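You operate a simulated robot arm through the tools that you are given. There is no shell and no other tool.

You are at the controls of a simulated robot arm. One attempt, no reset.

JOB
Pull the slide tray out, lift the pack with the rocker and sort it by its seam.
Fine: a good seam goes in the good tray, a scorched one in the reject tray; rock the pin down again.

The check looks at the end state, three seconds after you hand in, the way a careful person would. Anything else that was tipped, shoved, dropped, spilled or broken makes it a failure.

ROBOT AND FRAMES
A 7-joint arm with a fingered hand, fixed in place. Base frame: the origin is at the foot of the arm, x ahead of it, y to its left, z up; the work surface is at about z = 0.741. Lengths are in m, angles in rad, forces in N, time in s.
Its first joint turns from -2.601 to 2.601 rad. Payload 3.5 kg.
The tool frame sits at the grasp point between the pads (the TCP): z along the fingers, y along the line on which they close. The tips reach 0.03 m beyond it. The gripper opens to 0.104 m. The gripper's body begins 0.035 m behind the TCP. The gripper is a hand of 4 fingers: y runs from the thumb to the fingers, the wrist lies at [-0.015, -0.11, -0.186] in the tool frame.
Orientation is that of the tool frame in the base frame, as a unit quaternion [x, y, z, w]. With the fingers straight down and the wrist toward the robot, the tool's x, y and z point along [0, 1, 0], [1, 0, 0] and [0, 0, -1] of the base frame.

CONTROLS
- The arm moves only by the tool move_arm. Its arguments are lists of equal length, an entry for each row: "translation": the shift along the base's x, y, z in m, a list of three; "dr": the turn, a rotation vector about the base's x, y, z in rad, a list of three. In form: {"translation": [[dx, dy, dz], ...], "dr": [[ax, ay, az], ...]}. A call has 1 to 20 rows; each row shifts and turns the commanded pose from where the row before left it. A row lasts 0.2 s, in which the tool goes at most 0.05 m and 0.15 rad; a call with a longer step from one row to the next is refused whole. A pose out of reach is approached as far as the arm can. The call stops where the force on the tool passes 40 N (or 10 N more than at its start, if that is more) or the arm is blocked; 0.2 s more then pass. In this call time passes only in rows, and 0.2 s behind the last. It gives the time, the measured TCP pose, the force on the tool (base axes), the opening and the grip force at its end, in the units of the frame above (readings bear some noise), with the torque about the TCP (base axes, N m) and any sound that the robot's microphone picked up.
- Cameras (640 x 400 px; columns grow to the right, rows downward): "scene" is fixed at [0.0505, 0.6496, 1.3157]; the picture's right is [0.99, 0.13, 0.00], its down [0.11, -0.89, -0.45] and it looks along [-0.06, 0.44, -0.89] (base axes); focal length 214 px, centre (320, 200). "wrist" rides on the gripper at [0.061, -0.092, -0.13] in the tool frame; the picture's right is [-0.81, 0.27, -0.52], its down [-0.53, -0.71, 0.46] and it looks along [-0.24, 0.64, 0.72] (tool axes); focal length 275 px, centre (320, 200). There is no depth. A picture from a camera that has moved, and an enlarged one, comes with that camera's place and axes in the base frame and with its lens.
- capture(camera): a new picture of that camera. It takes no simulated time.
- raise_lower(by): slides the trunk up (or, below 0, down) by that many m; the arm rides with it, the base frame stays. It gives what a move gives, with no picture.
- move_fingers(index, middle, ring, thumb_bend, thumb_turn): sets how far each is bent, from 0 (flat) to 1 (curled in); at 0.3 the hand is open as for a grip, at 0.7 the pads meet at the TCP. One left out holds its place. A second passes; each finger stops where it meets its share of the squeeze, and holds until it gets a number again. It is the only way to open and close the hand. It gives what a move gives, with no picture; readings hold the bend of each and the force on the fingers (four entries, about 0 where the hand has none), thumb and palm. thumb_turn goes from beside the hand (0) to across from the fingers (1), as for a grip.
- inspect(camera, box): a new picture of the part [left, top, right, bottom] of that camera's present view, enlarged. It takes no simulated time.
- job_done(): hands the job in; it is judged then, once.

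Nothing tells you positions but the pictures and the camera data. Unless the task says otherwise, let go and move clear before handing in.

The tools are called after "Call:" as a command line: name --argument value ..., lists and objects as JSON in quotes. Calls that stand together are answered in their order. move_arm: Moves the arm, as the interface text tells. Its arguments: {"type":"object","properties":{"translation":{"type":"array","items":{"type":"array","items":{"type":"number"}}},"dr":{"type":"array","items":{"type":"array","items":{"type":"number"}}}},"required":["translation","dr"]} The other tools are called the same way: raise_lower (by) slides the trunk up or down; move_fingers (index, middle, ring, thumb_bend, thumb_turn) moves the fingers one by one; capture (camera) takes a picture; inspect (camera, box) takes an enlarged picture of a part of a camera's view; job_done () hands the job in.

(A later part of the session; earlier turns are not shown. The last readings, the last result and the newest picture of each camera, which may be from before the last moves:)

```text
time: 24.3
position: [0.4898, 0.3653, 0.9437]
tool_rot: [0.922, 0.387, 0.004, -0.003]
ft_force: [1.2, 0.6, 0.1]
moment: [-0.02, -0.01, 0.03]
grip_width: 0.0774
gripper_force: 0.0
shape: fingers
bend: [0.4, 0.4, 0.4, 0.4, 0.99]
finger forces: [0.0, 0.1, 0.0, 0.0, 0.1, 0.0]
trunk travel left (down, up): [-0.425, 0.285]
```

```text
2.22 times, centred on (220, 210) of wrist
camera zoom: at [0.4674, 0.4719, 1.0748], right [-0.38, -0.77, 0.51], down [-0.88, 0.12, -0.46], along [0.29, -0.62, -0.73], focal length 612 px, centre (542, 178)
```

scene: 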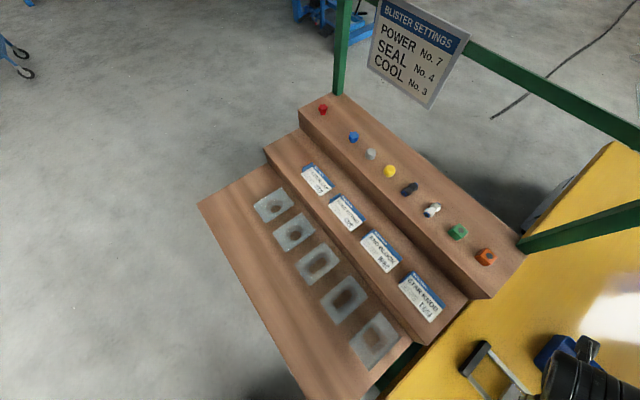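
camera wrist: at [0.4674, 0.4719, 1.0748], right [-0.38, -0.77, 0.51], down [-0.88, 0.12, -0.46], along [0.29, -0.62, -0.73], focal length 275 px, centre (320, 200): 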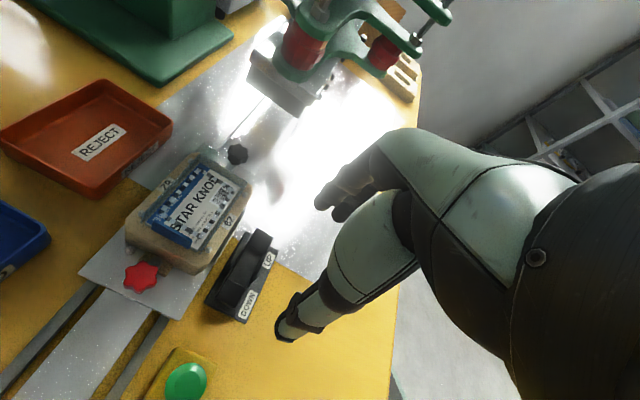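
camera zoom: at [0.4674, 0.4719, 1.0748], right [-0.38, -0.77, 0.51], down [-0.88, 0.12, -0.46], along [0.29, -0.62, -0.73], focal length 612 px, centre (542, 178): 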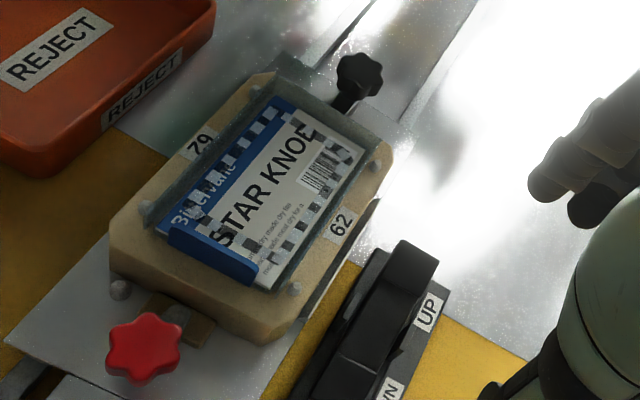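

Call:
inspect --camera "wrist" --box '[150, 140, 250, 240]'

Call:
inspect --camera "wrist" --box '[190, 210, 330, 330]'

```text
4.00 times, centred on (200, 190) of wrist
camera zoom: at [0.4674, 0.4719, 1.0748], right [-0.38, -0.77, 0.51], down [-0.88, 0.12, -0.46], along [0.29, -0.62, -0.73], focal length 1101 px, centre (800, 240)
```

zoom: 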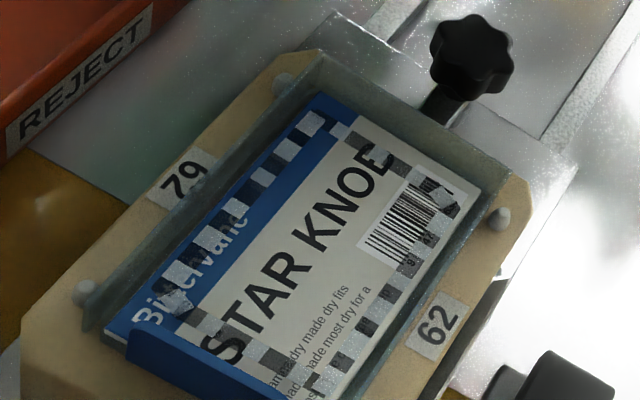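

```text
3.33 times, centred on (260, 270) of wrist
camera zoom: at [0.4674, 0.4719, 1.0748], right [-0.38, -0.77, 0.51], down [-0.88, 0.12, -0.46], along [0.29, -0.62, -0.73], focal length 918 px, centre (520, -33)
```

zoom: 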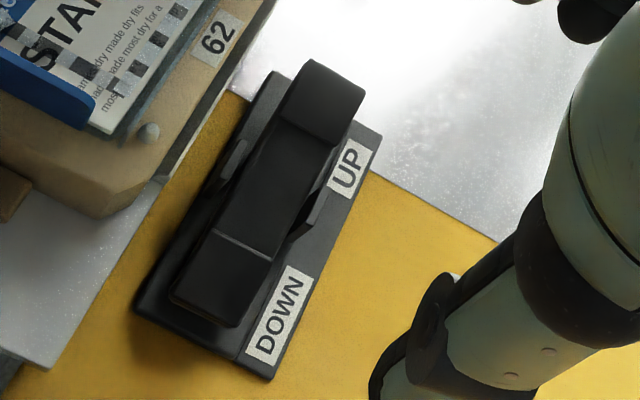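

The rocker is in its DOWN state: the UP end, near s ≈ 0.16 and z ≈ 0.787, stands proud. The pack card (about 0.085 x 0.052 m) lies face-up with a dashed seam band. I'll close the fingers into a narrow tip and hover above the UP end.

Call:
move_fingers --index 0.69 --middle 0.69 --ring 0.69 --thumb_bend 0.69

Call:
move_arm --translation '[[0.024, -0.02, -0.02], [0.024, -0.02, -0.03], [0.0, 0.0, -0.03]]' --dr '[[0, 0, 0], [0, 0, 0], [0, 0, 0]]'

Call:
capture --camera "wrist"

Call:
inspect --camera "wrist" --box '[160, 150, 400, 350]'

```text
time: 25.3
position: [0.4912, 0.3647, 0.9447]
tool_rot: [0.922, 0.386, 0.005, -0.003]
ft_force: [-0.1, 0.5, -0.7]
moment: [0.02, 0.0, 0.03]
grip_width: 0.004
gripper_force: 0.0
shape: fingers
bend: [0.69, 0.69, 0.69, 0.69, 1.0]
finger forces: [0.0, 0.1, 0.0, 0.1, 0.1, 0.0]
trunk travel left (down, up): [-0.425, 0.285]
```

```text
time: 26.1
position: [0.5396, 0.3236, 0.8636]
tool_rot: [0.922, 0.386, 0.005, -0.002]
ft_force: [0.9, -0.2, 0.3]
moment: [0.02, 0.0, -0.01]
grip_width: 0.0039
gripper_force: 0.0
shape: fingers
bend: [0.69, 0.69, 0.69, 0.69, 1.0]
finger forces: [0.0, 0.0, 0.0, 0.0, 0.0, 0.1]
trunk travel left (down, up): [-0.425, 0.285]
```

```text
taken
camera wrist: at [0.5155, 0.4313, 0.995], right [-0.38, -0.77, 0.51], down [-0.88, 0.12, -0.46], along [0.29, -0.62, -0.73], focal length 275 px, centre (320, 200)
```

wrist: 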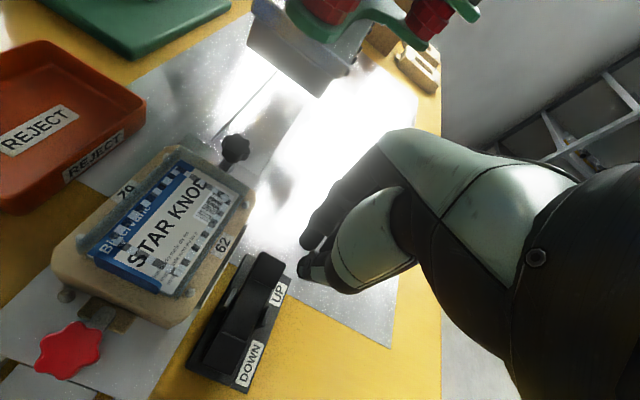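

```text
2.00 times, centred on (280, 250) of wrist
camera zoom: at [0.5155, 0.4313, 0.995], right [-0.38, -0.77, 0.51], down [-0.88, 0.12, -0.46], along [0.29, -0.62, -0.73], focal length 551 px, centre (400, 100)
```

zoom: 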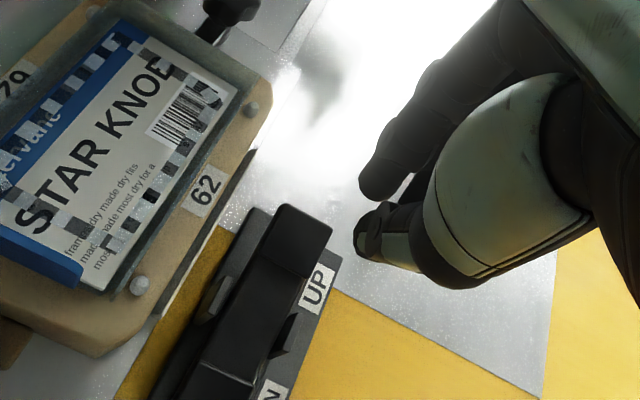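

The UP end is right below the fingertips. Lowering to contact and pressing in small steps.

Call:
move_arm --translation '[[0.0, 0.0, -0.02], [0.0, 0.0, -0.015], [0.0, 0.0, -0.006], [0.0, 0.0, -0.005], [0.0, 0.0, -0.005]]' --dr '[[0, 0, 0], [0, 0, 0], [0, 0, 0], [0, 0, 0], [0, 0, 0]]'

Call:
inspect --camera "wrist" --box '[100, 100, 400, 350]'

```text
time: 27.3
position: [0.5389, 0.3247, 0.8129]
tool_rot: [0.922, 0.386, 0.005, -0.003]
ft_force: [0.4, -0.6, 0.0]
moment: [0.0, -0.04, -0.01]
grip_width: 0.0041
gripper_force: 0.0
shape: fingers
bend: [0.69, 0.69, 0.69, 0.69, 1.0]
finger forces: [0.0, 0.0, 0.0, 0.1, 0.0, 0.1]
trunk travel left (down, up): [-0.425, 0.285]
```

```text
1.60 times, centred on (250, 225) of wrist
camera zoom: at [0.5153, 0.4319, 0.9436], right [-0.38, -0.77, 0.51], down [-0.88, 0.12, -0.46], along [0.29, -0.62, -0.73], focal length 440 px, centre (432, 160)
```

zoom: 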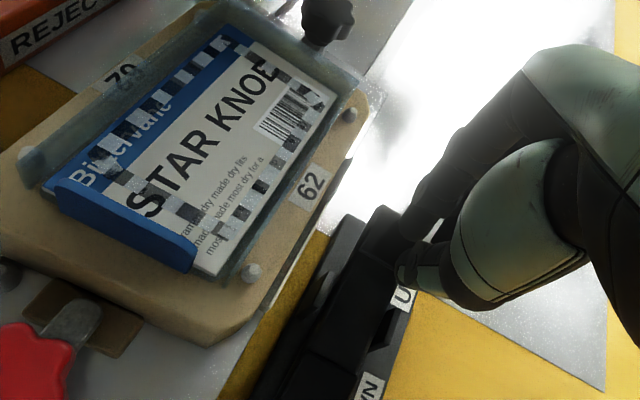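

No contact yet at tip height 0.783, and the fingertips are a little to the side of the paddle. I'll shift 6 mm toward the paddle centre and continue down.

Call:
move_arm --translation '[[0.0042, 0.0042, 0.0], [0.0, 0.0, -0.004], [0.0, 0.0, -0.004], [0.0, 0.0, -0.004]]' --dr '[[0, 0, 0], [0, 0, 0], [0, 0, 0], [0, 0, 0]]'

Call:
inspect --camera "wrist" --box '[100, 100, 400, 350]'

```text
time: 28.3
position: [0.5427, 0.329, 0.7989]
tool_rot: [0.922, 0.386, 0.005, -0.003]
ft_force: [0.2, 0.6, -0.2]
moment: [-0.02, 0.03, 0.0]
grip_width: 0.0033
gripper_force: 0.1
shape: fingers
bend: [0.69, 0.69, 0.69, 0.69, 1.0]
finger forces: [0.0, 0.1, 0.0, 0.1, 0.0, 0.1]
trunk travel left (down, up): [-0.425, 0.285]
```

```text
1.60 times, centred on (250, 225) of wrist
camera zoom: at [0.5196, 0.4363, 0.9315], right [-0.38, -0.77, 0.51], down [-0.88, 0.12, -0.46], along [0.29, -0.62, -0.73], focal length 440 px, centre (432, 160)
```

zoom: 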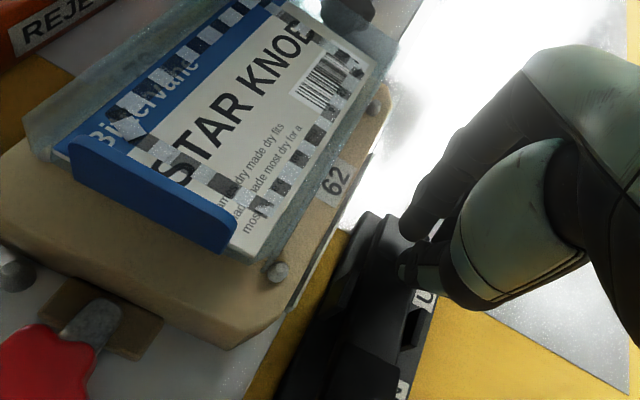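

Call:
inspect --camera "wrist" --box '[240, 180, 400, 340]'

```text
2.50 times, centred on (320, 260) of wrist
camera zoom: at [0.5196, 0.4363, 0.9315], right [-0.38, -0.77, 0.51], down [-0.88, 0.12, -0.46], along [0.29, -0.62, -0.73], focal length 688 px, centre (320, 50)
```

zoom: 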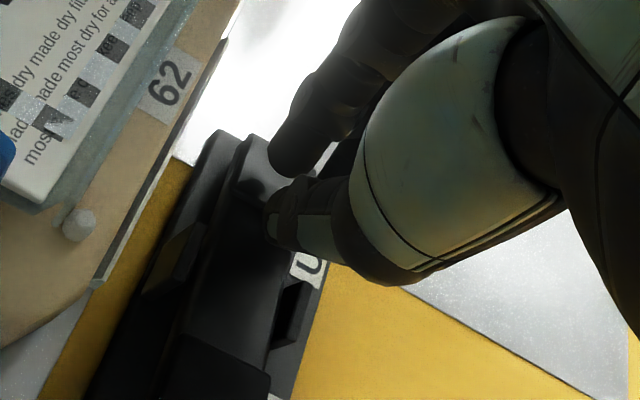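

The fingertips are just above the paddle (faint shadow visible). Continuing down in small steps.

Call:
move_arm --translation '[[0.0, 0.0, -0.003], [0.0, 0.0, -0.003], [0.0, 0.0, -0.003]]' --dr '[[0, 0, 0], [0, 0, 0], [0, 0, 0]]'

Call:
inspect --camera "wrist" --box '[100, 100, 400, 350]'

```text
time: 29.1
position: [0.5438, 0.3274, 0.7945]
tool_rot: [0.922, 0.386, 0.006, -0.001]
ft_force: [-0.2, -1.7, 25.9]
moment: [0.04, -0.01, 0.01]
grip_width: 0.0001
gripper_force: 12.9
shape: fingers
bend: [0.68, 0.69, 0.69, 0.73, 1.0]
finger forces: [0.0, 2.1, 0.0, 0.0, 23.8, 0.0]
trunk travel left (down, up): [-0.425, 0.285]
```

```text
1.60 times, centred on (250, 225) of wrist
camera zoom: at [0.5187, 0.4353, 0.925], right [-0.38, -0.77, 0.51], down [-0.88, 0.12, -0.46], along [0.3, -0.62, -0.73], focal length 440 px, centre (432, 160)
```

zoom: 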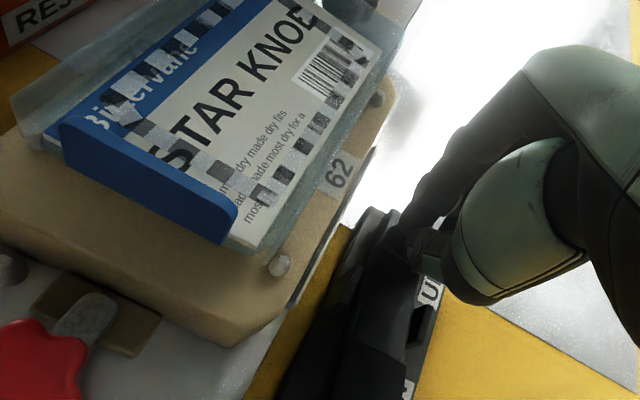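

The pack has begun to rise (the card moved up relative to the nest), with about 26 N on the rocker. I'll press slightly further to see if it goes over.

Call:
move_arm --translation '[[0.0, 0.0, -0.003], [0.0, 0.0, -0.003]]' --dr '[[0, 0, 0], [0, 0, 0]]'

Call:
inspect --camera "wrist" --box '[100, 100, 400, 350]'

```text
time: 29.6
position: [0.5434, 0.3282, 0.7937]
tool_rot: [0.923, 0.386, 0.01, -0.001]
ft_force: [2.1, -1.5, 25.0]
moment: [-0.03, -0.05, 0.01]
grip_width: 0.0
gripper_force: 13.0
shape: fingers
bend: [0.68, 0.69, 0.69, 0.74, 1.0]
finger forces: [0.0, 5.5, 0.0, 0.1, 21.1, 0.0]
trunk travel left (down, up): [-0.425, 0.285]
stopped in row 2: the force on the tool passed its limit at 43 N (the readings are from after the stop); the commanded pose is now the measured one
```

```text
1.60 times, centred on (250, 225) of wrist
camera zoom: at [0.5194, 0.4348, 0.9239], right [-0.38, -0.77, 0.5], down [-0.87, 0.12, -0.47], along [0.3, -0.62, -0.72], focal length 440 px, centre (432, 160)
```

zoom: 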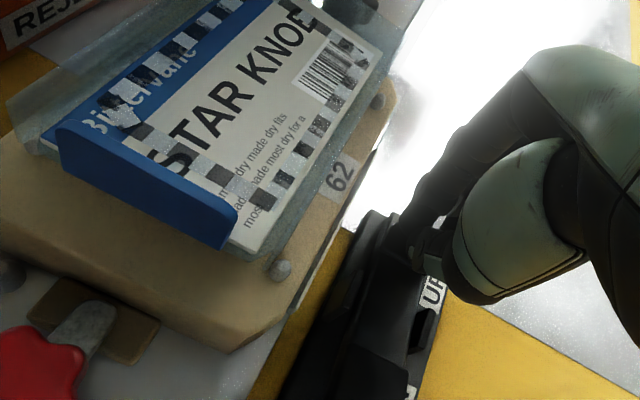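

Force limit reached; the rocker may be bottomed out. I'll lift off and look at the rocker and pack.

Call:
move_arm --translation '[[0.0, 0.0, 0.01], [-0.003, -0.003, 0.03], [-0.02, 0.01, 0.04], [-0.02, 0.01, 0.04]]' --dr '[[0, 0, 0], [0, 0, 0], [0, 0, 0], [0, 0, 0]]'

Call:
capture --camera "wrist"

Call:
inspect --camera "wrist" --box '[60, 140, 340, 340]'

```text
time: 30.6
position: [0.5005, 0.3456, 0.9117]
tool_rot: [0.923, 0.386, 0.007, -0.002]
ft_force: [-0.3, -1.1, 0.7]
moment: [0.0, -0.01, 0.01]
grip_width: 0.0033
gripper_force: 0.1
shape: fingers
bend: [0.69, 0.69, 0.69, 0.69, 1.0]
finger forces: [0.0, 0.1, 0.1, 0.1, 0.0, 0.0]
trunk travel left (down, up): [-0.425, 0.285]
```

```text
taken
camera wrist: at [0.4767, 0.4531, 1.0419], right [-0.38, -0.77, 0.51], down [-0.88, 0.12, -0.46], along [0.3, -0.62, -0.73], focal length 275 px, centre (320, 200)
```

wrist: 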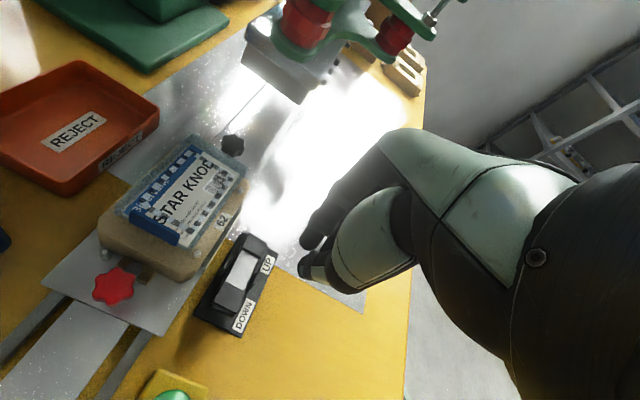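

```text
2.00 times, centred on (200, 240) of wrist
camera zoom: at [0.4767, 0.4531, 1.0419], right [-0.38, -0.77, 0.51], down [-0.88, 0.12, -0.46], along [0.3, -0.62, -0.73], focal length 551 px, centre (560, 120)
```

zoom: 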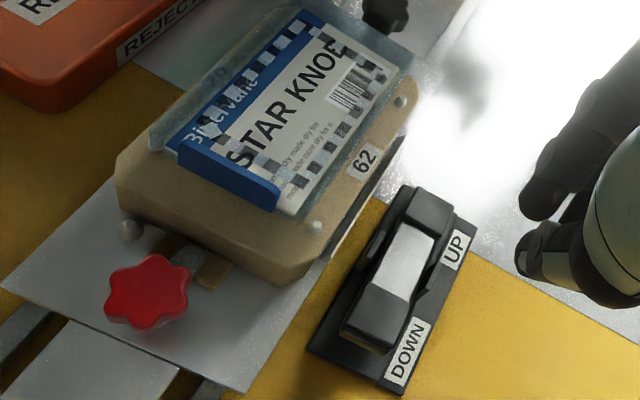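

The rocker has flipped: UP end is down, and the pack now stands above the nest. Let me look closely at the seam.

Call:
inspect --camera "wrist" --box '[110, 130, 260, 250]'

Call:
inspect --camera "wrist" --box '[130, 190, 200, 250]'

Call:
inspect --camera "wrist" --box '[170, 140, 250, 210]'

```text
3.33 times, centred on (185, 190) of wrist
camera zoom: at [0.4767, 0.4531, 1.0419], right [-0.38, -0.77, 0.51], down [-0.88, 0.12, -0.46], along [0.3, -0.62, -0.73], focal length 918 px, centre (770, 233)
```

zoom: 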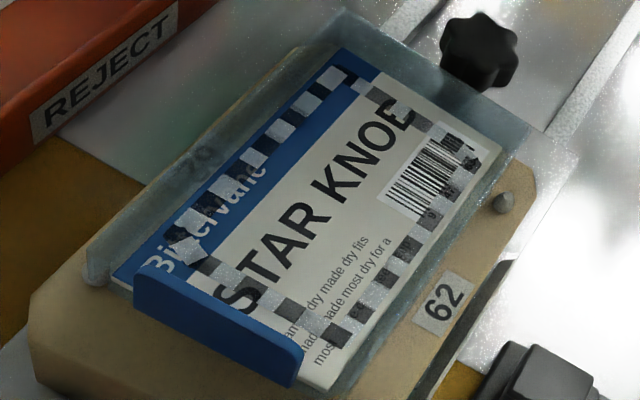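

```text
6.67 times, centred on (165, 220) of wrist
camera zoom: at [0.4767, 0.4531, 1.0419], right [-0.38, -0.77, 0.51], down [-0.88, 0.12, -0.46], along [0.3, -0.62, -0.73], focal length 1835 px, centre (1353, 67)
```

zoom: 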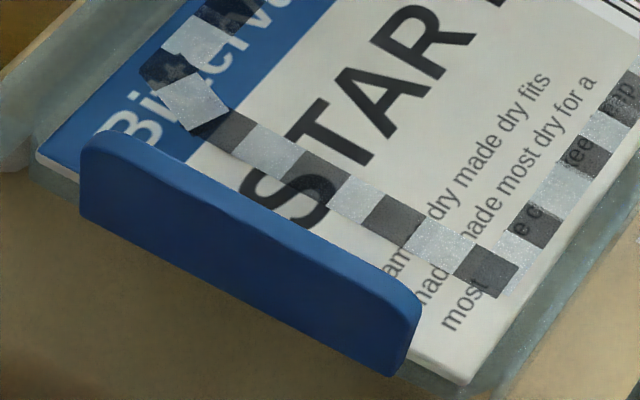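

```text
5.71 times, centred on (210, 175) of wrist
camera zoom: at [0.4767, 0.4531, 1.0419], right [-0.38, -0.77, 0.51], down [-0.88, 0.12, -0.46], along [0.3, -0.62, -0.73], focal length 1573 px, centre (949, 343)
```

zoom: 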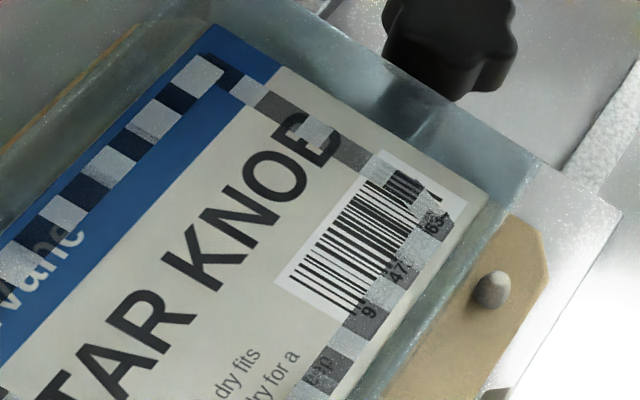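

The seam shows a checkered band; I want a closer view to judge it. I'll lower the camera nearby, keeping the fingertips over the clear area beside the rocker.

Call:
move_arm --translation '[[0.015, -0.01, -0.03], [0.015, -0.01, -0.03], [0.005, -0.003, -0.015]]' --dr '[[0, 0, 0], [0, 0, 0], [0, 0, 0]]'

Call:
capture --camera "wrist"

Call:
inspect --camera "wrist" --box '[60, 100, 180, 200]'

Call:
inspect --camera "wrist" --box '[130, 80, 270, 200]'

Call:
inspect --camera "wrist" --box '[90, 160, 230, 280]'

```text
time: 31.4
position: [0.5363, 0.3225, 0.8358]
tool_rot: [0.922, 0.387, 0.007, -0.001]
ft_force: [0.3, 0.8, 0.0]
moment: [-0.01, -0.03, 0.03]
grip_width: 0.0038
gripper_force: 0.0
shape: fingers
bend: [0.69, 0.69, 0.69, 0.69, 1.0]
finger forces: [0.0, 0.0, 0.0, 0.1, 0.0, 0.1]
trunk travel left (down, up): [-0.425, 0.285]
```

```text
taken
camera wrist: at [0.5119, 0.4297, 0.9658], right [-0.38, -0.77, 0.51], down [-0.88, 0.12, -0.46], along [0.3, -0.62, -0.73], focal length 275 px, centre (320, 200)
```

wrist: 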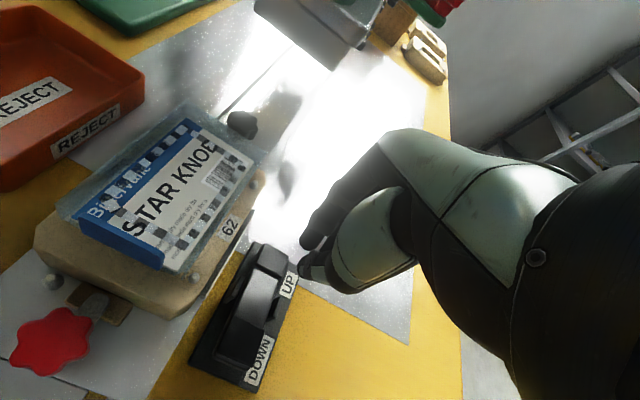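

```text
4.00 times, centred on (120, 150) of wrist
camera zoom: at [0.5119, 0.4297, 0.9658], right [-0.38, -0.77, 0.51], down [-0.88, 0.12, -0.46], along [0.3, -0.62, -0.73], focal length 1101 px, centre (1120, 400)
```

zoom: 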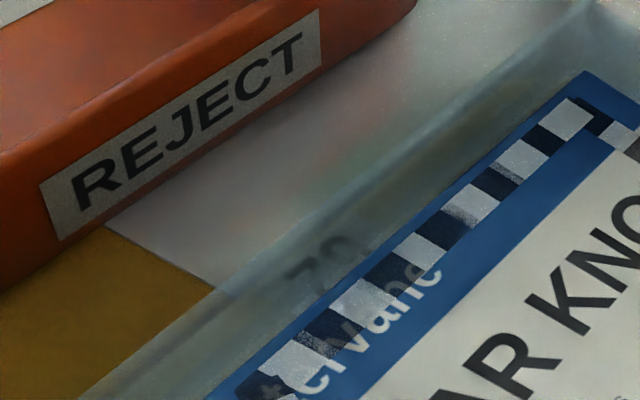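

```text
3.33 times, centred on (200, 140) of wrist
camera zoom: at [0.5119, 0.4297, 0.9658], right [-0.38, -0.77, 0.51], down [-0.88, 0.12, -0.46], along [0.3, -0.62, -0.73], focal length 918 px, centre (720, 400)
```

zoom: 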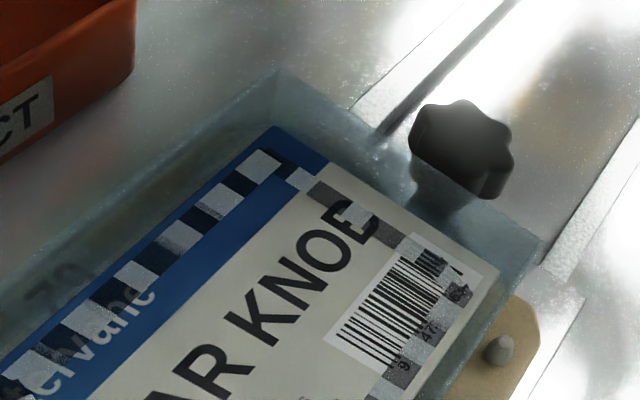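

```text
3.33 times, centred on (160, 220) of wrist
camera zoom: at [0.5119, 0.4297, 0.9658], right [-0.38, -0.77, 0.51], down [-0.88, 0.12, -0.46], along [0.3, -0.62, -0.73], focal length 918 px, centre (853, 133)
```

zoom: 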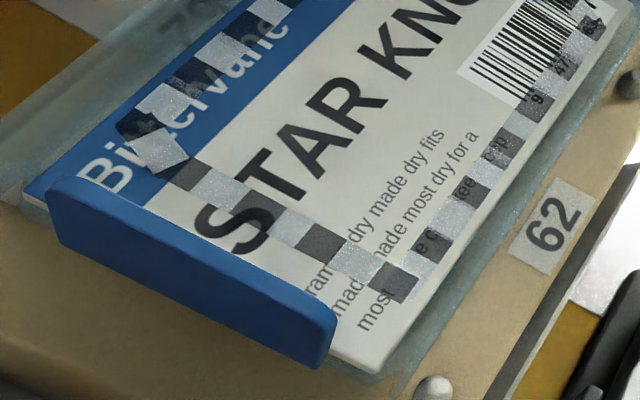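

The pack is lifted by the pin; the seam shows an even light/dark checker with no obvious brown so far. Next I'll rise and turn the hand to yaw +45° so it can grip the pack across its short side, and look again from there.

Call:
move_arm --translation '[[-0.005, -0.005, 0.04], [-0.005, -0.005, 0.045], [0.0, 0.0, 0.04], [0.0, 0.0, 0.0], [0.0, 0.0, 0.0], [0.0, 0.0, 0.0], [0.0, 0.0, 0.0], [0.0, 0.0, 0.0], [0.0, 0.0, 0.0], [0.0, 0.0, 0.0], [0.0, 0.0, 0.0], [0.0, 0.0, 0.0], [0.0, 0.0, 0.0], [0.0, 0.0, 0.0], [0.0, 0.0, 0.0]]' --dr '[[0, 0, 0], [0, 0, 0], [0, 0, 0], [-0.0073, 0.0121, 0], [0, 0, 0.1419], [0, 0, 0.1419], [0, 0, 0.1419], [0, 0, 0.1419], [0, 0, 0.1419], [0, 0, 0.1419], [0, 0, 0.1419], [0, 0, 0.1419], [0, 0, 0.1419], [0, 0, 0.1419], [0, 0, 0.1419]]'

Call:
capture --camera "wrist"

```text
time: 34.5
position: [0.5265, 0.3125, 0.9628]
tool_rot: [0.383, 0.924, 0.0, 0.0]
ft_force: [-1.2, -1.0, 0.6]
moment: [0.0, -0.02, 0.02]
grip_width: 0.0034
gripper_force: 0.0
shape: fingers
bend: [0.69, 0.69, 0.69, 0.69, 1.0]
finger forces: [0.1, 0.1, 0.1, 0.1, 0.0, 0.0]
trunk travel left (down, up): [-0.425, 0.285]
```

```text
taken
camera wrist: at [0.4179, 0.2913, 1.0913], right [0.77, -0.38, 0.52], down [-0.13, -0.88, -0.46], along [0.63, 0.28, -0.72], focal length 275 px, centre (320, 200)
```

wrist: 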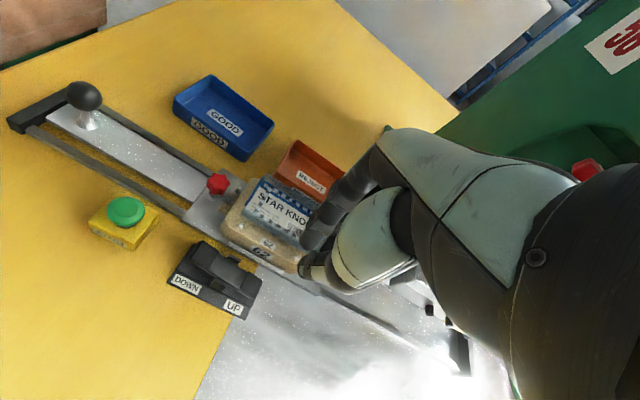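

Call:
inspect --camera "wrist" --box '[200, 150, 340, 290]'

```text
2.86 times, centred on (270, 220) of wrist
camera zoom: at [0.4179, 0.2913, 1.0913], right [0.77, -0.38, 0.52], down [-0.13, -0.88, -0.46], along [0.63, 0.28, -0.72], focal length 786 px, centre (463, 143)
```

zoom: 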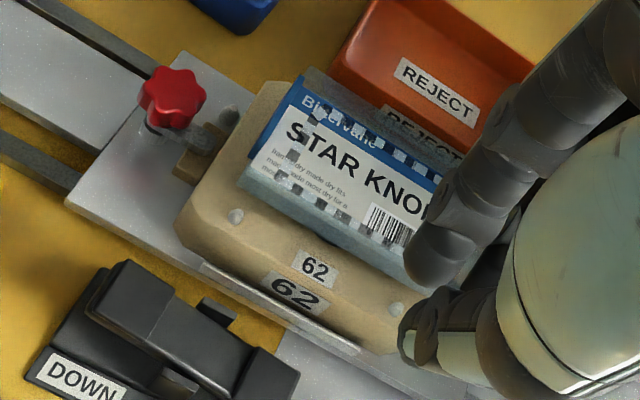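

Call:
move_arm --translation '[[0.022, -0.022, -0.02], [0.022, -0.022, -0.02]]' --dr '[[0, 0, 0], [0, 0, 0]]'

Call:
capture --camera "wrist"

Call:
inspect --camera "wrist" --box '[170, 130, 310, 250]'

```text
time: 35.1
position: [0.571, 0.2708, 0.9217]
tool_rot: [0.384, 0.923, 0.0, 0.0]
ft_force: [-0.6, -0.7, -0.2]
moment: [-0.03, -0.03, 0.0]
grip_width: 0.0033
gripper_force: 0.1
shape: fingers
bend: [0.69, 0.69, 0.69, 0.69, 1.0]
finger forces: [0.0, 0.0, 0.1, 0.0, 0.0, 0.1]
trunk travel left (down, up): [-0.425, 0.285]
```

```text
taken
camera wrist: at [0.4616, 0.2486, 1.0506], right [0.77, -0.38, 0.52], down [-0.13, -0.88, -0.45], along [0.63, 0.28, -0.72], focal length 275 px, centre (320, 200)
```

wrist: 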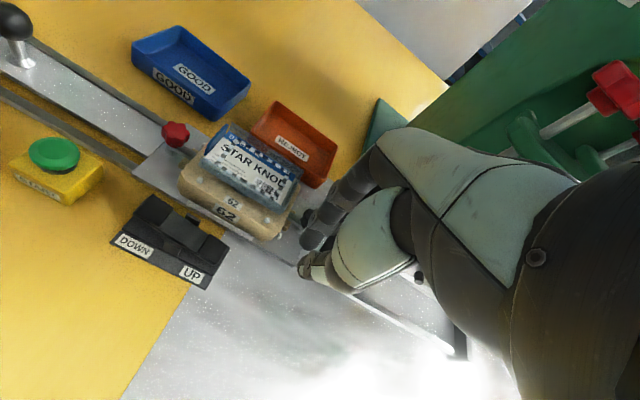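

```text
3.33 times, centred on (240, 190) of wrist
camera zoom: at [0.4616, 0.2486, 1.0506], right [0.77, -0.38, 0.52], down [-0.13, -0.88, -0.45], along [0.63, 0.28, -0.72], focal length 918 px, centre (587, 233)
```

zoom: 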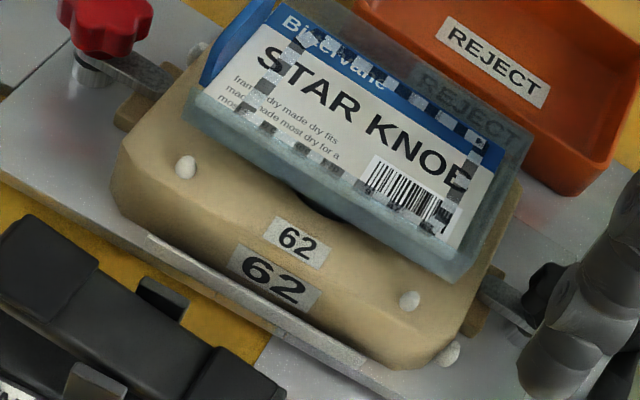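

Call:
inspect --camera "wrist" --box '[200, 125, 260, 175]'

Call:
inspect --camera "wrist" --box '[240, 145, 310, 205]'

Call:
inspect --camera "wrist" --box '[195, 145, 275, 215]'

```text
8.00 times, centred on (230, 150) of wrist
camera zoom: at [0.4616, 0.2486, 1.0506], right [0.77, -0.38, 0.52], down [-0.13, -0.88, -0.45], along [0.63, 0.28, -0.72], focal length 2202 px, centre (1040, 600)
```

zoom: 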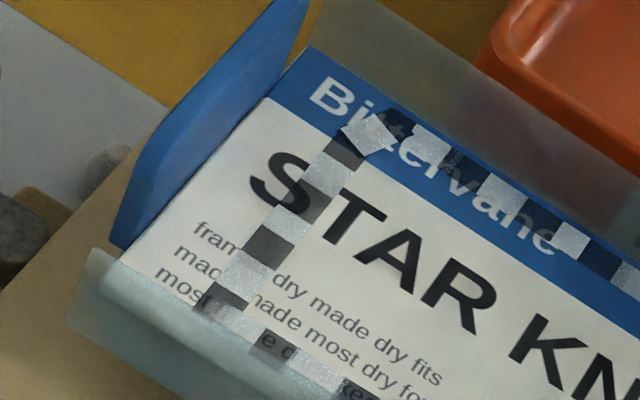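

```text
6.67 times, centred on (275, 175) of wrist
camera zoom: at [0.4616, 0.2486, 1.0506], right [0.77, -0.38, 0.52], down [-0.13, -0.88, -0.45], along [0.63, 0.28, -0.72], focal length 1835 px, centre (620, 367)
```

zoom: 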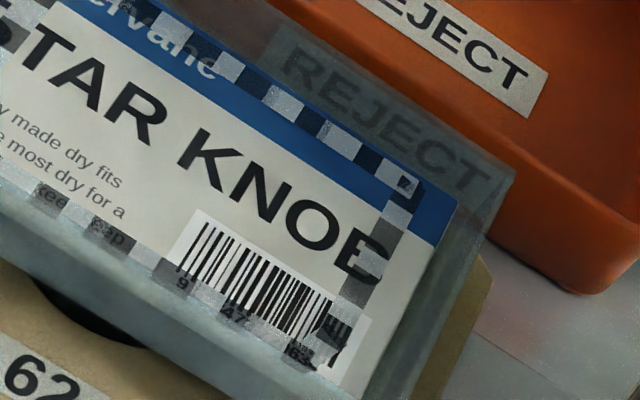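

```text
5.71 times, centred on (235, 180) of wrist
camera zoom: at [0.4616, 0.2486, 1.0506], right [0.77, -0.38, 0.52], down [-0.13, -0.88, -0.45], along [0.63, 0.28, -0.72], focal length 1573 px, centre (806, 314)
```

zoom: 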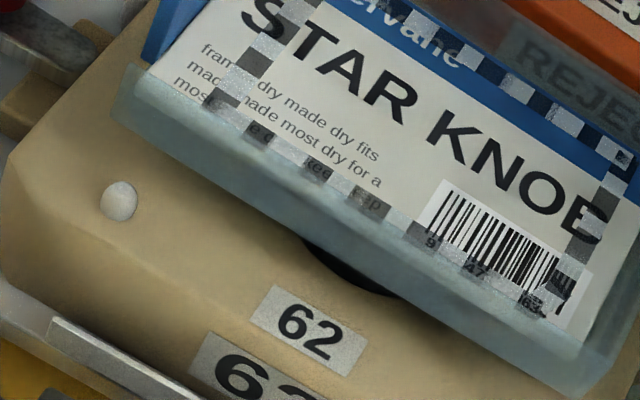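

Card top triangulates to z ≈ 0.817, with the plastic pack spanning s 0.099–0.197 and p 0.671–0.731, raised about 17 mm over the nest. I'll open the hand (ring kept wider so the squeeze is balanced) and hover over the pack centre at about (0.600, 0.390).

Call:
move_fingers --index 0.34 --middle 0.34 --ring 0.28 --thumb_bend 0.34 --thumb_turn 1.0

Call:
move_arm --translation '[[0.0, 0.03, 0.0], [0.0, 0.03, 0.0], [0.0145, 0.03, 0.0], [0.0145, 0.0295, 0.0]]' --dr '[[0, 0, 0], [0, 0, 0], [0, 0, 0], [0, 0, 0]]'

Call:
capture --camera "wrist"

Call:
inspect --camera "wrist" --box '[200, 150, 440, 330]'

```text
time: 36.1
position: [0.5703, 0.2687, 0.9215]
tool_rot: [0.383, 0.924, 0.0, 0.0]
ft_force: [-0.4, 0.4, -0.5]
moment: [-0.02, -0.01, 0.0]
grip_width: 0.0927
gripper_force: 0.0
shape: fingers
bend: [0.34, 0.34, 0.28, 0.34, 0.98]
finger forces: [0.1, 0.1, 0.0, 0.0, 0.0, 0.0]
trunk travel left (down, up): [-0.425, 0.285]
```

```text
time: 37.1
position: [0.6001, 0.3886, 0.9214]
tool_rot: [0.383, 0.924, 0.0, 0.0]
ft_force: [0.1, -0.1, 0.1]
moment: [0.0, 0.01, 0.01]
grip_width: 0.093
gripper_force: 0.1
shape: fingers
bend: [0.34, 0.34, 0.28, 0.34, 0.98]
finger forces: [0.0, 0.0, 0.0, 0.0, 0.0, 0.0]
trunk travel left (down, up): [-0.425, 0.285]
```

```text
taken
camera wrist: at [0.491, 0.3677, 1.0516], right [0.77, -0.38, 0.52], down [-0.13, -0.88, -0.45], along [0.63, 0.28, -0.72], focal length 275 px, centre (320, 200)
```

wrist: 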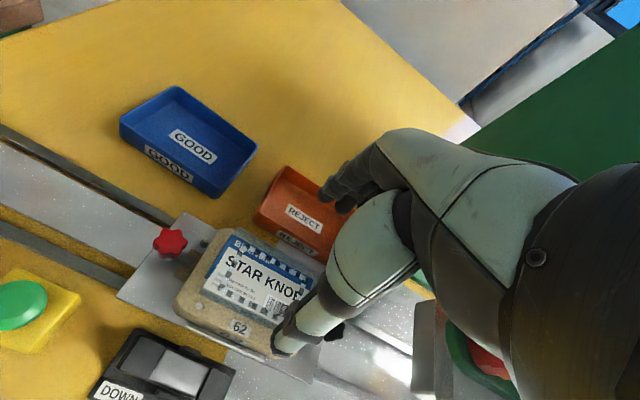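

```text
2.22 times, centred on (320, 240) of wrist
camera zoom: at [0.491, 0.3677, 1.0516], right [0.77, -0.38, 0.52], down [-0.13, -0.88, -0.45], along [0.63, 0.28, -0.72], focal length 612 px, centre (320, 111)
```

zoom: 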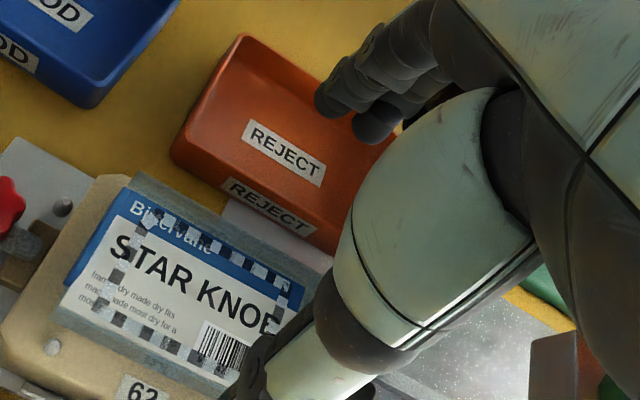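

The hand is centred over the pack. Descending most of the way, then checking.

Call:
move_arm --translation '[[0.0, 0.001, -0.03], [0.0, 0.0, -0.025], [0.0, 0.0, -0.015]]' --dr '[[0, 0, 0], [0, 0, 0], [0, 0, 0]]'

Call:
capture --camera "wrist"

Call:
inspect --camera "wrist" --box '[220, 130, 420, 330]'

```text
time: 38.0
position: [0.599, 0.3894, 0.8501]
tool_rot: [0.383, 0.924, 0.0, 0.0]
ft_force: [-0.4, -0.1, 0.1]
moment: [0.01, 0.02, -0.02]
grip_width: 0.0925
gripper_force: 0.1
shape: fingers
bend: [0.34, 0.34, 0.28, 0.34, 0.98]
finger forces: [0.0, 0.0, 0.0, 0.1, 0.1, 0.1]
trunk travel left (down, up): [-0.425, 0.285]
```

```text
taken
camera wrist: at [0.4906, 0.3678, 0.9806], right [0.77, -0.38, 0.52], down [-0.13, -0.88, -0.45], along [0.63, 0.28, -0.72], focal length 275 px, centre (320, 200)
```

wrist: 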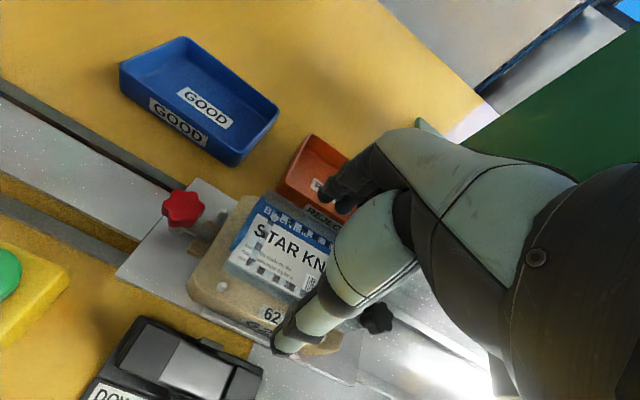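

```text
2.00 times, centred on (320, 230) of wrist
camera zoom: at [0.4906, 0.3678, 0.9806], right [0.77, -0.38, 0.52], down [-0.13, -0.88, -0.45], along [0.63, 0.28, -0.72], focal length 551 px, centre (320, 140)
```

zoom: 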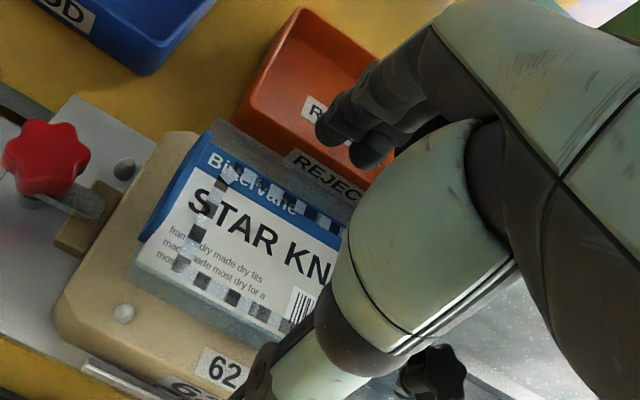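

Call:
move_arm --translation '[[0.0005, 0.0, -0.012], [0.0, 0.0, -0.01]]' --dr '[[0, 0, 0], [0, 0, 0]]'

Call:
capture --camera "wrist"

Call:
inspect --camera "wrist" --box '[240, 130, 400, 350]'

```text
time: 38.5
position: [0.5997, 0.3879, 0.828]
tool_rot: [0.383, 0.924, 0.0, 0.001]
ft_force: [0.2, -0.7, -0.6]
moment: [0.02, 0.0, 0.01]
grip_width: 0.0929
gripper_force: 0.1
shape: fingers
bend: [0.34, 0.34, 0.28, 0.34, 0.98]
finger forces: [0.0, 0.0, 0.0, 0.0, 0.0, 0.1]
trunk travel left (down, up): [-0.425, 0.285]
```

```text
taken
camera wrist: at [0.4913, 0.368, 0.9588], right [0.77, -0.38, 0.52], down [-0.13, -0.88, -0.45], along [0.63, 0.28, -0.72], focal length 275 px, centre (320, 200)
```

wrist: 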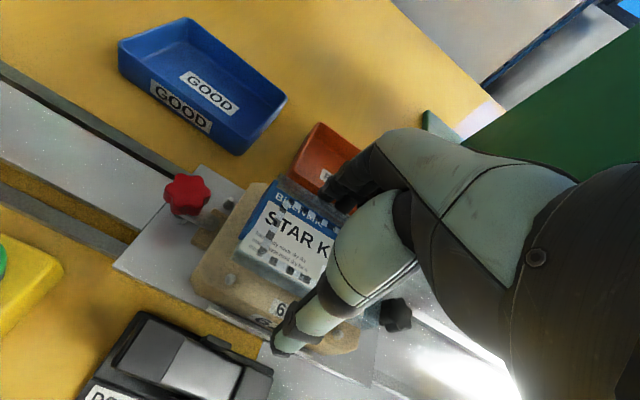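

```text
1.82 times, centred on (320, 240) of wrist
camera zoom: at [0.4913, 0.368, 0.9588], right [0.77, -0.38, 0.52], down [-0.13, -0.88, -0.45], along [0.63, 0.28, -0.72], focal length 500 px, centre (320, 127)
```

zoom: 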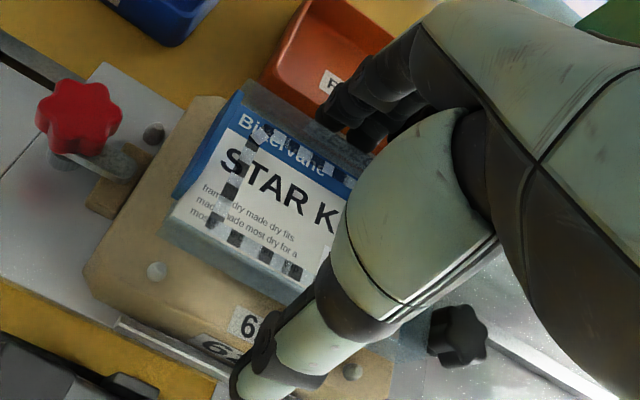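

Fingers straddle the pack just above the nest top. Closing in stages.

Call:
move_arm --translation '[[0.0012, 0.0015, 0.0]]' --dr '[[0, 0, 0]]'

Call:
move_fingers --index 0.45 --middle 0.45 --thumb_bend 0.45

Call:
inspect --camera "wrist" --box '[240, 130, 400, 350]'

```text
time: 39.0
position: [0.6011, 0.3894, 0.8284]
tool_rot: [0.383, 0.924, 0.0, 0.001]
ft_force: [0.4, -0.7, 0.1]
moment: [-0.02, 0.0, 0.01]
grip_width: 0.093
gripper_force: 0.0
shape: fingers
bend: [0.34, 0.34, 0.28, 0.34, 0.98]
finger forces: [0.0, 0.0, 0.0, 0.0, 0.1, 0.0]
trunk travel left (down, up): [-0.425, 0.285]
```

```text
time: 40.0
position: [0.6015, 0.3904, 0.8289]
tool_rot: [0.384, 0.923, 0.0, -0.001]
ft_force: [-0.8, -0.5, 0.8]
moment: [0.02, 0.0, -0.01]
grip_width: 0.0657
gripper_force: 0.3
shape: fingers
bend: [0.45, 0.45, 0.28, 0.45, 0.99]
finger forces: [0.0, 0.0, 0.0, 0.1, 0.3, 0.0]
trunk travel left (down, up): [-0.425, 0.285]
```

```text
1.82 times, centred on (320, 240) of wrist
camera zoom: at [0.4924, 0.3696, 0.9589], right [0.77, -0.38, 0.52], down [-0.13, -0.88, -0.45], along [0.63, 0.28, -0.72], focal length 500 px, centre (320, 127)
```

zoom: 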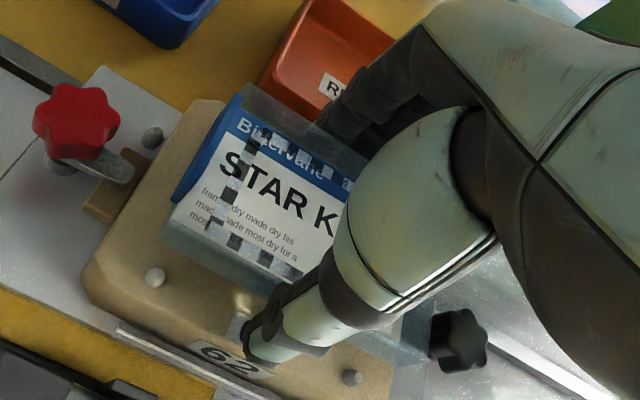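

Call:
move_fingers --index 0.52 --middle 0.52 --thumb_bend 0.5

Call:
inspect --camera "wrist" --box '[240, 130, 400, 350]'

```text
time: 41.0
position: [0.6007, 0.391, 0.8287]
tool_rot: [0.383, 0.924, 0.0, 0.0]
ft_force: [-0.4, 0.4, 0.5]
moment: [0.02, 0.0, 0.02]
grip_width: 0.0604
gripper_force: 5.2
shape: fingers
bend: [0.48, 0.5, 0.28, 0.46, 1.0]
finger forces: [3.5, 1.7, 0.0, 0.0, 5.0, 0.1]
trunk travel left (down, up): [-0.425, 0.285]
```

```text
1.82 times, centred on (320, 240) of wrist
camera zoom: at [0.4924, 0.3696, 0.9589], right [0.77, -0.38, 0.52], down [-0.13, -0.88, -0.45], along [0.63, 0.28, -0.72], focal length 500 px, centre (320, 127)
```

zoom: 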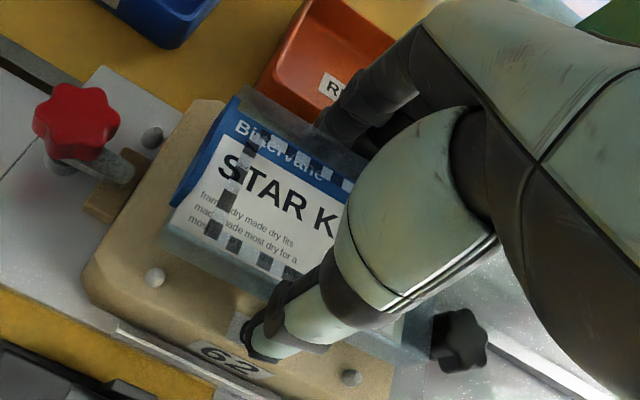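

The grip is holding at about 5 N with 0.060 m width. Lifting slowly.

Call:
move_arm --translation '[[0.0, 0.0, 0.005], [0.0, 0.0, 0.01], [0.0, 0.0, 0.015], [0.0, 0.0, 0.02]]' --dr '[[0, 0, 0], [0, 0, 0], [0, 0, 0], [0, 0, 0]]'

Call:
capture --camera "wrist"

Call:
inspect --camera "wrist" --box '[200, 130, 400, 350]'

```text
time: 42.0
position: [0.6017, 0.3899, 0.8798]
tool_rot: [0.384, 0.923, 0.0, 0.0]
ft_force: [-0.8, 0.3, -0.2]
moment: [0.01, -0.02, 0.0]
grip_width: 0.0601
gripper_force: 5.2
shape: fingers
bend: [0.48, 0.5, 0.28, 0.46, 1.0]
finger forces: [3.4, 1.8, 0.0, 0.0, 4.8, 0.0]
trunk travel left (down, up): [-0.425, 0.285]
```

```text
taken
camera wrist: at [0.4926, 0.3695, 1.0097], right [0.77, -0.38, 0.52], down [-0.13, -0.88, -0.45], along [0.63, 0.28, -0.72], focal length 275 px, centre (320, 200)
```

wrist: 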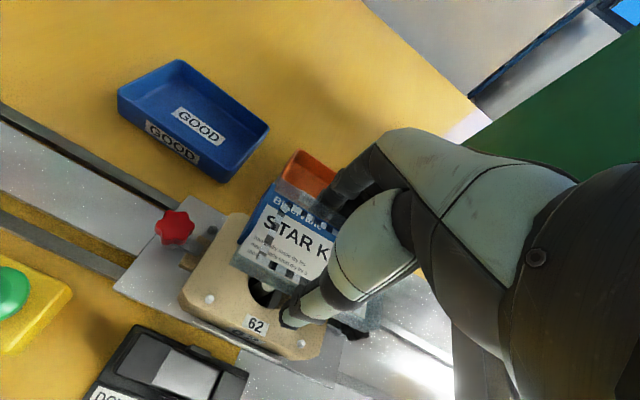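

```text
1.82 times, centred on (300, 240) of wrist
camera zoom: at [0.4926, 0.3695, 1.0097], right [0.77, -0.38, 0.52], down [-0.13, -0.88, -0.45], along [0.63, 0.28, -0.72], focal length 500 px, centre (356, 127)
```

zoom: 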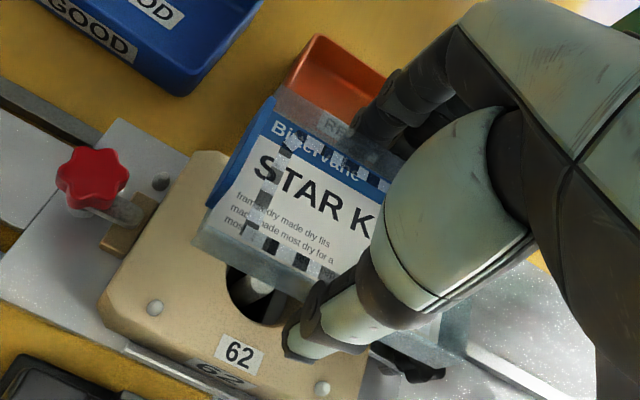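

The pack is held and clear of the nest. I'll take another close look at the seam in this light before choosing the tray.

Call:
inspect --camera "wrist" --box '[235, 185, 335, 285]'

Call:
inspect --camera "wrist" --box '[250, 190, 300, 240]'

Call:
inspect --camera "wrist" --box '[245, 225, 315, 285]'

```text
4.00 times, centred on (285, 235) of wrist
camera zoom: at [0.4926, 0.3695, 1.0097], right [0.77, -0.38, 0.52], down [-0.13, -0.88, -0.45], along [0.63, 0.28, -0.72], focal length 1101 px, centre (460, 60)
```

zoom: 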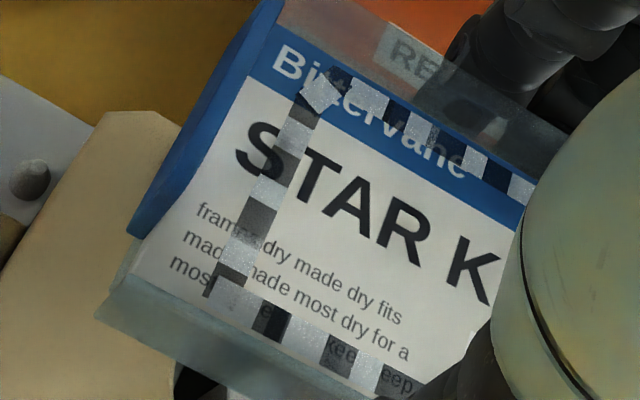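

```text
8.00 times, centred on (275, 215) of wrist
camera zoom: at [0.4926, 0.3695, 1.0097], right [0.77, -0.38, 0.52], down [-0.13, -0.88, -0.45], along [0.63, 0.28, -0.72], focal length 2202 px, centre (680, 80)
```

zoom: 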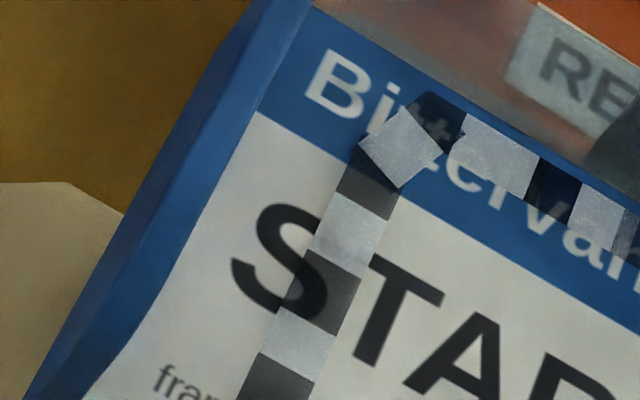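

```text
6.67 times, centred on (280, 255) of wrist
camera zoom: at [0.4926, 0.3695, 1.0097], right [0.77, -0.38, 0.52], down [-0.13, -0.88, -0.45], along [0.63, 0.28, -0.72], focal length 1835 px, centre (587, -167)
```

zoom: 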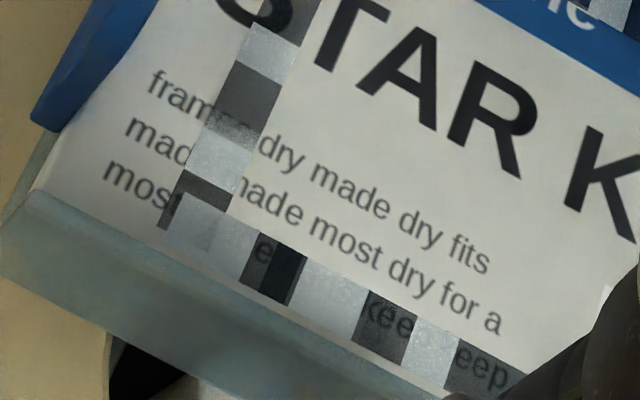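

The seam is an even silver/grey translucent check on all four sides, with no browning or char, so I judge it a good seam. Next I'll raise the pack and measure the GOOD tray precisely.

Call:
inspect --camera "wrist" --box '[100, 40, 300, 200]'

```text
2.50 times, centred on (200, 120) of wrist
camera zoom: at [0.4926, 0.3695, 1.0097], right [0.77, -0.38, 0.52], down [-0.13, -0.88, -0.45], along [0.63, 0.28, -0.72], focal length 688 px, centre (620, 400)
```

zoom: 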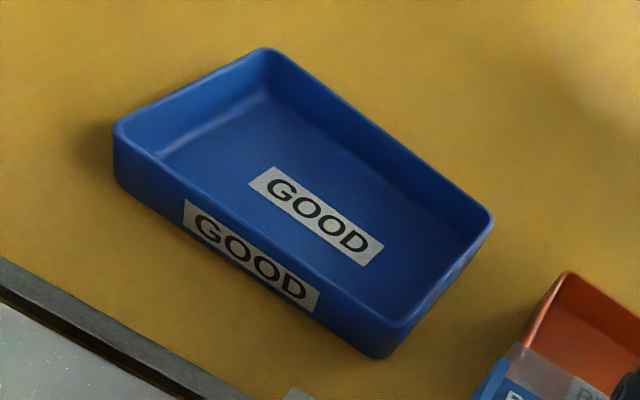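

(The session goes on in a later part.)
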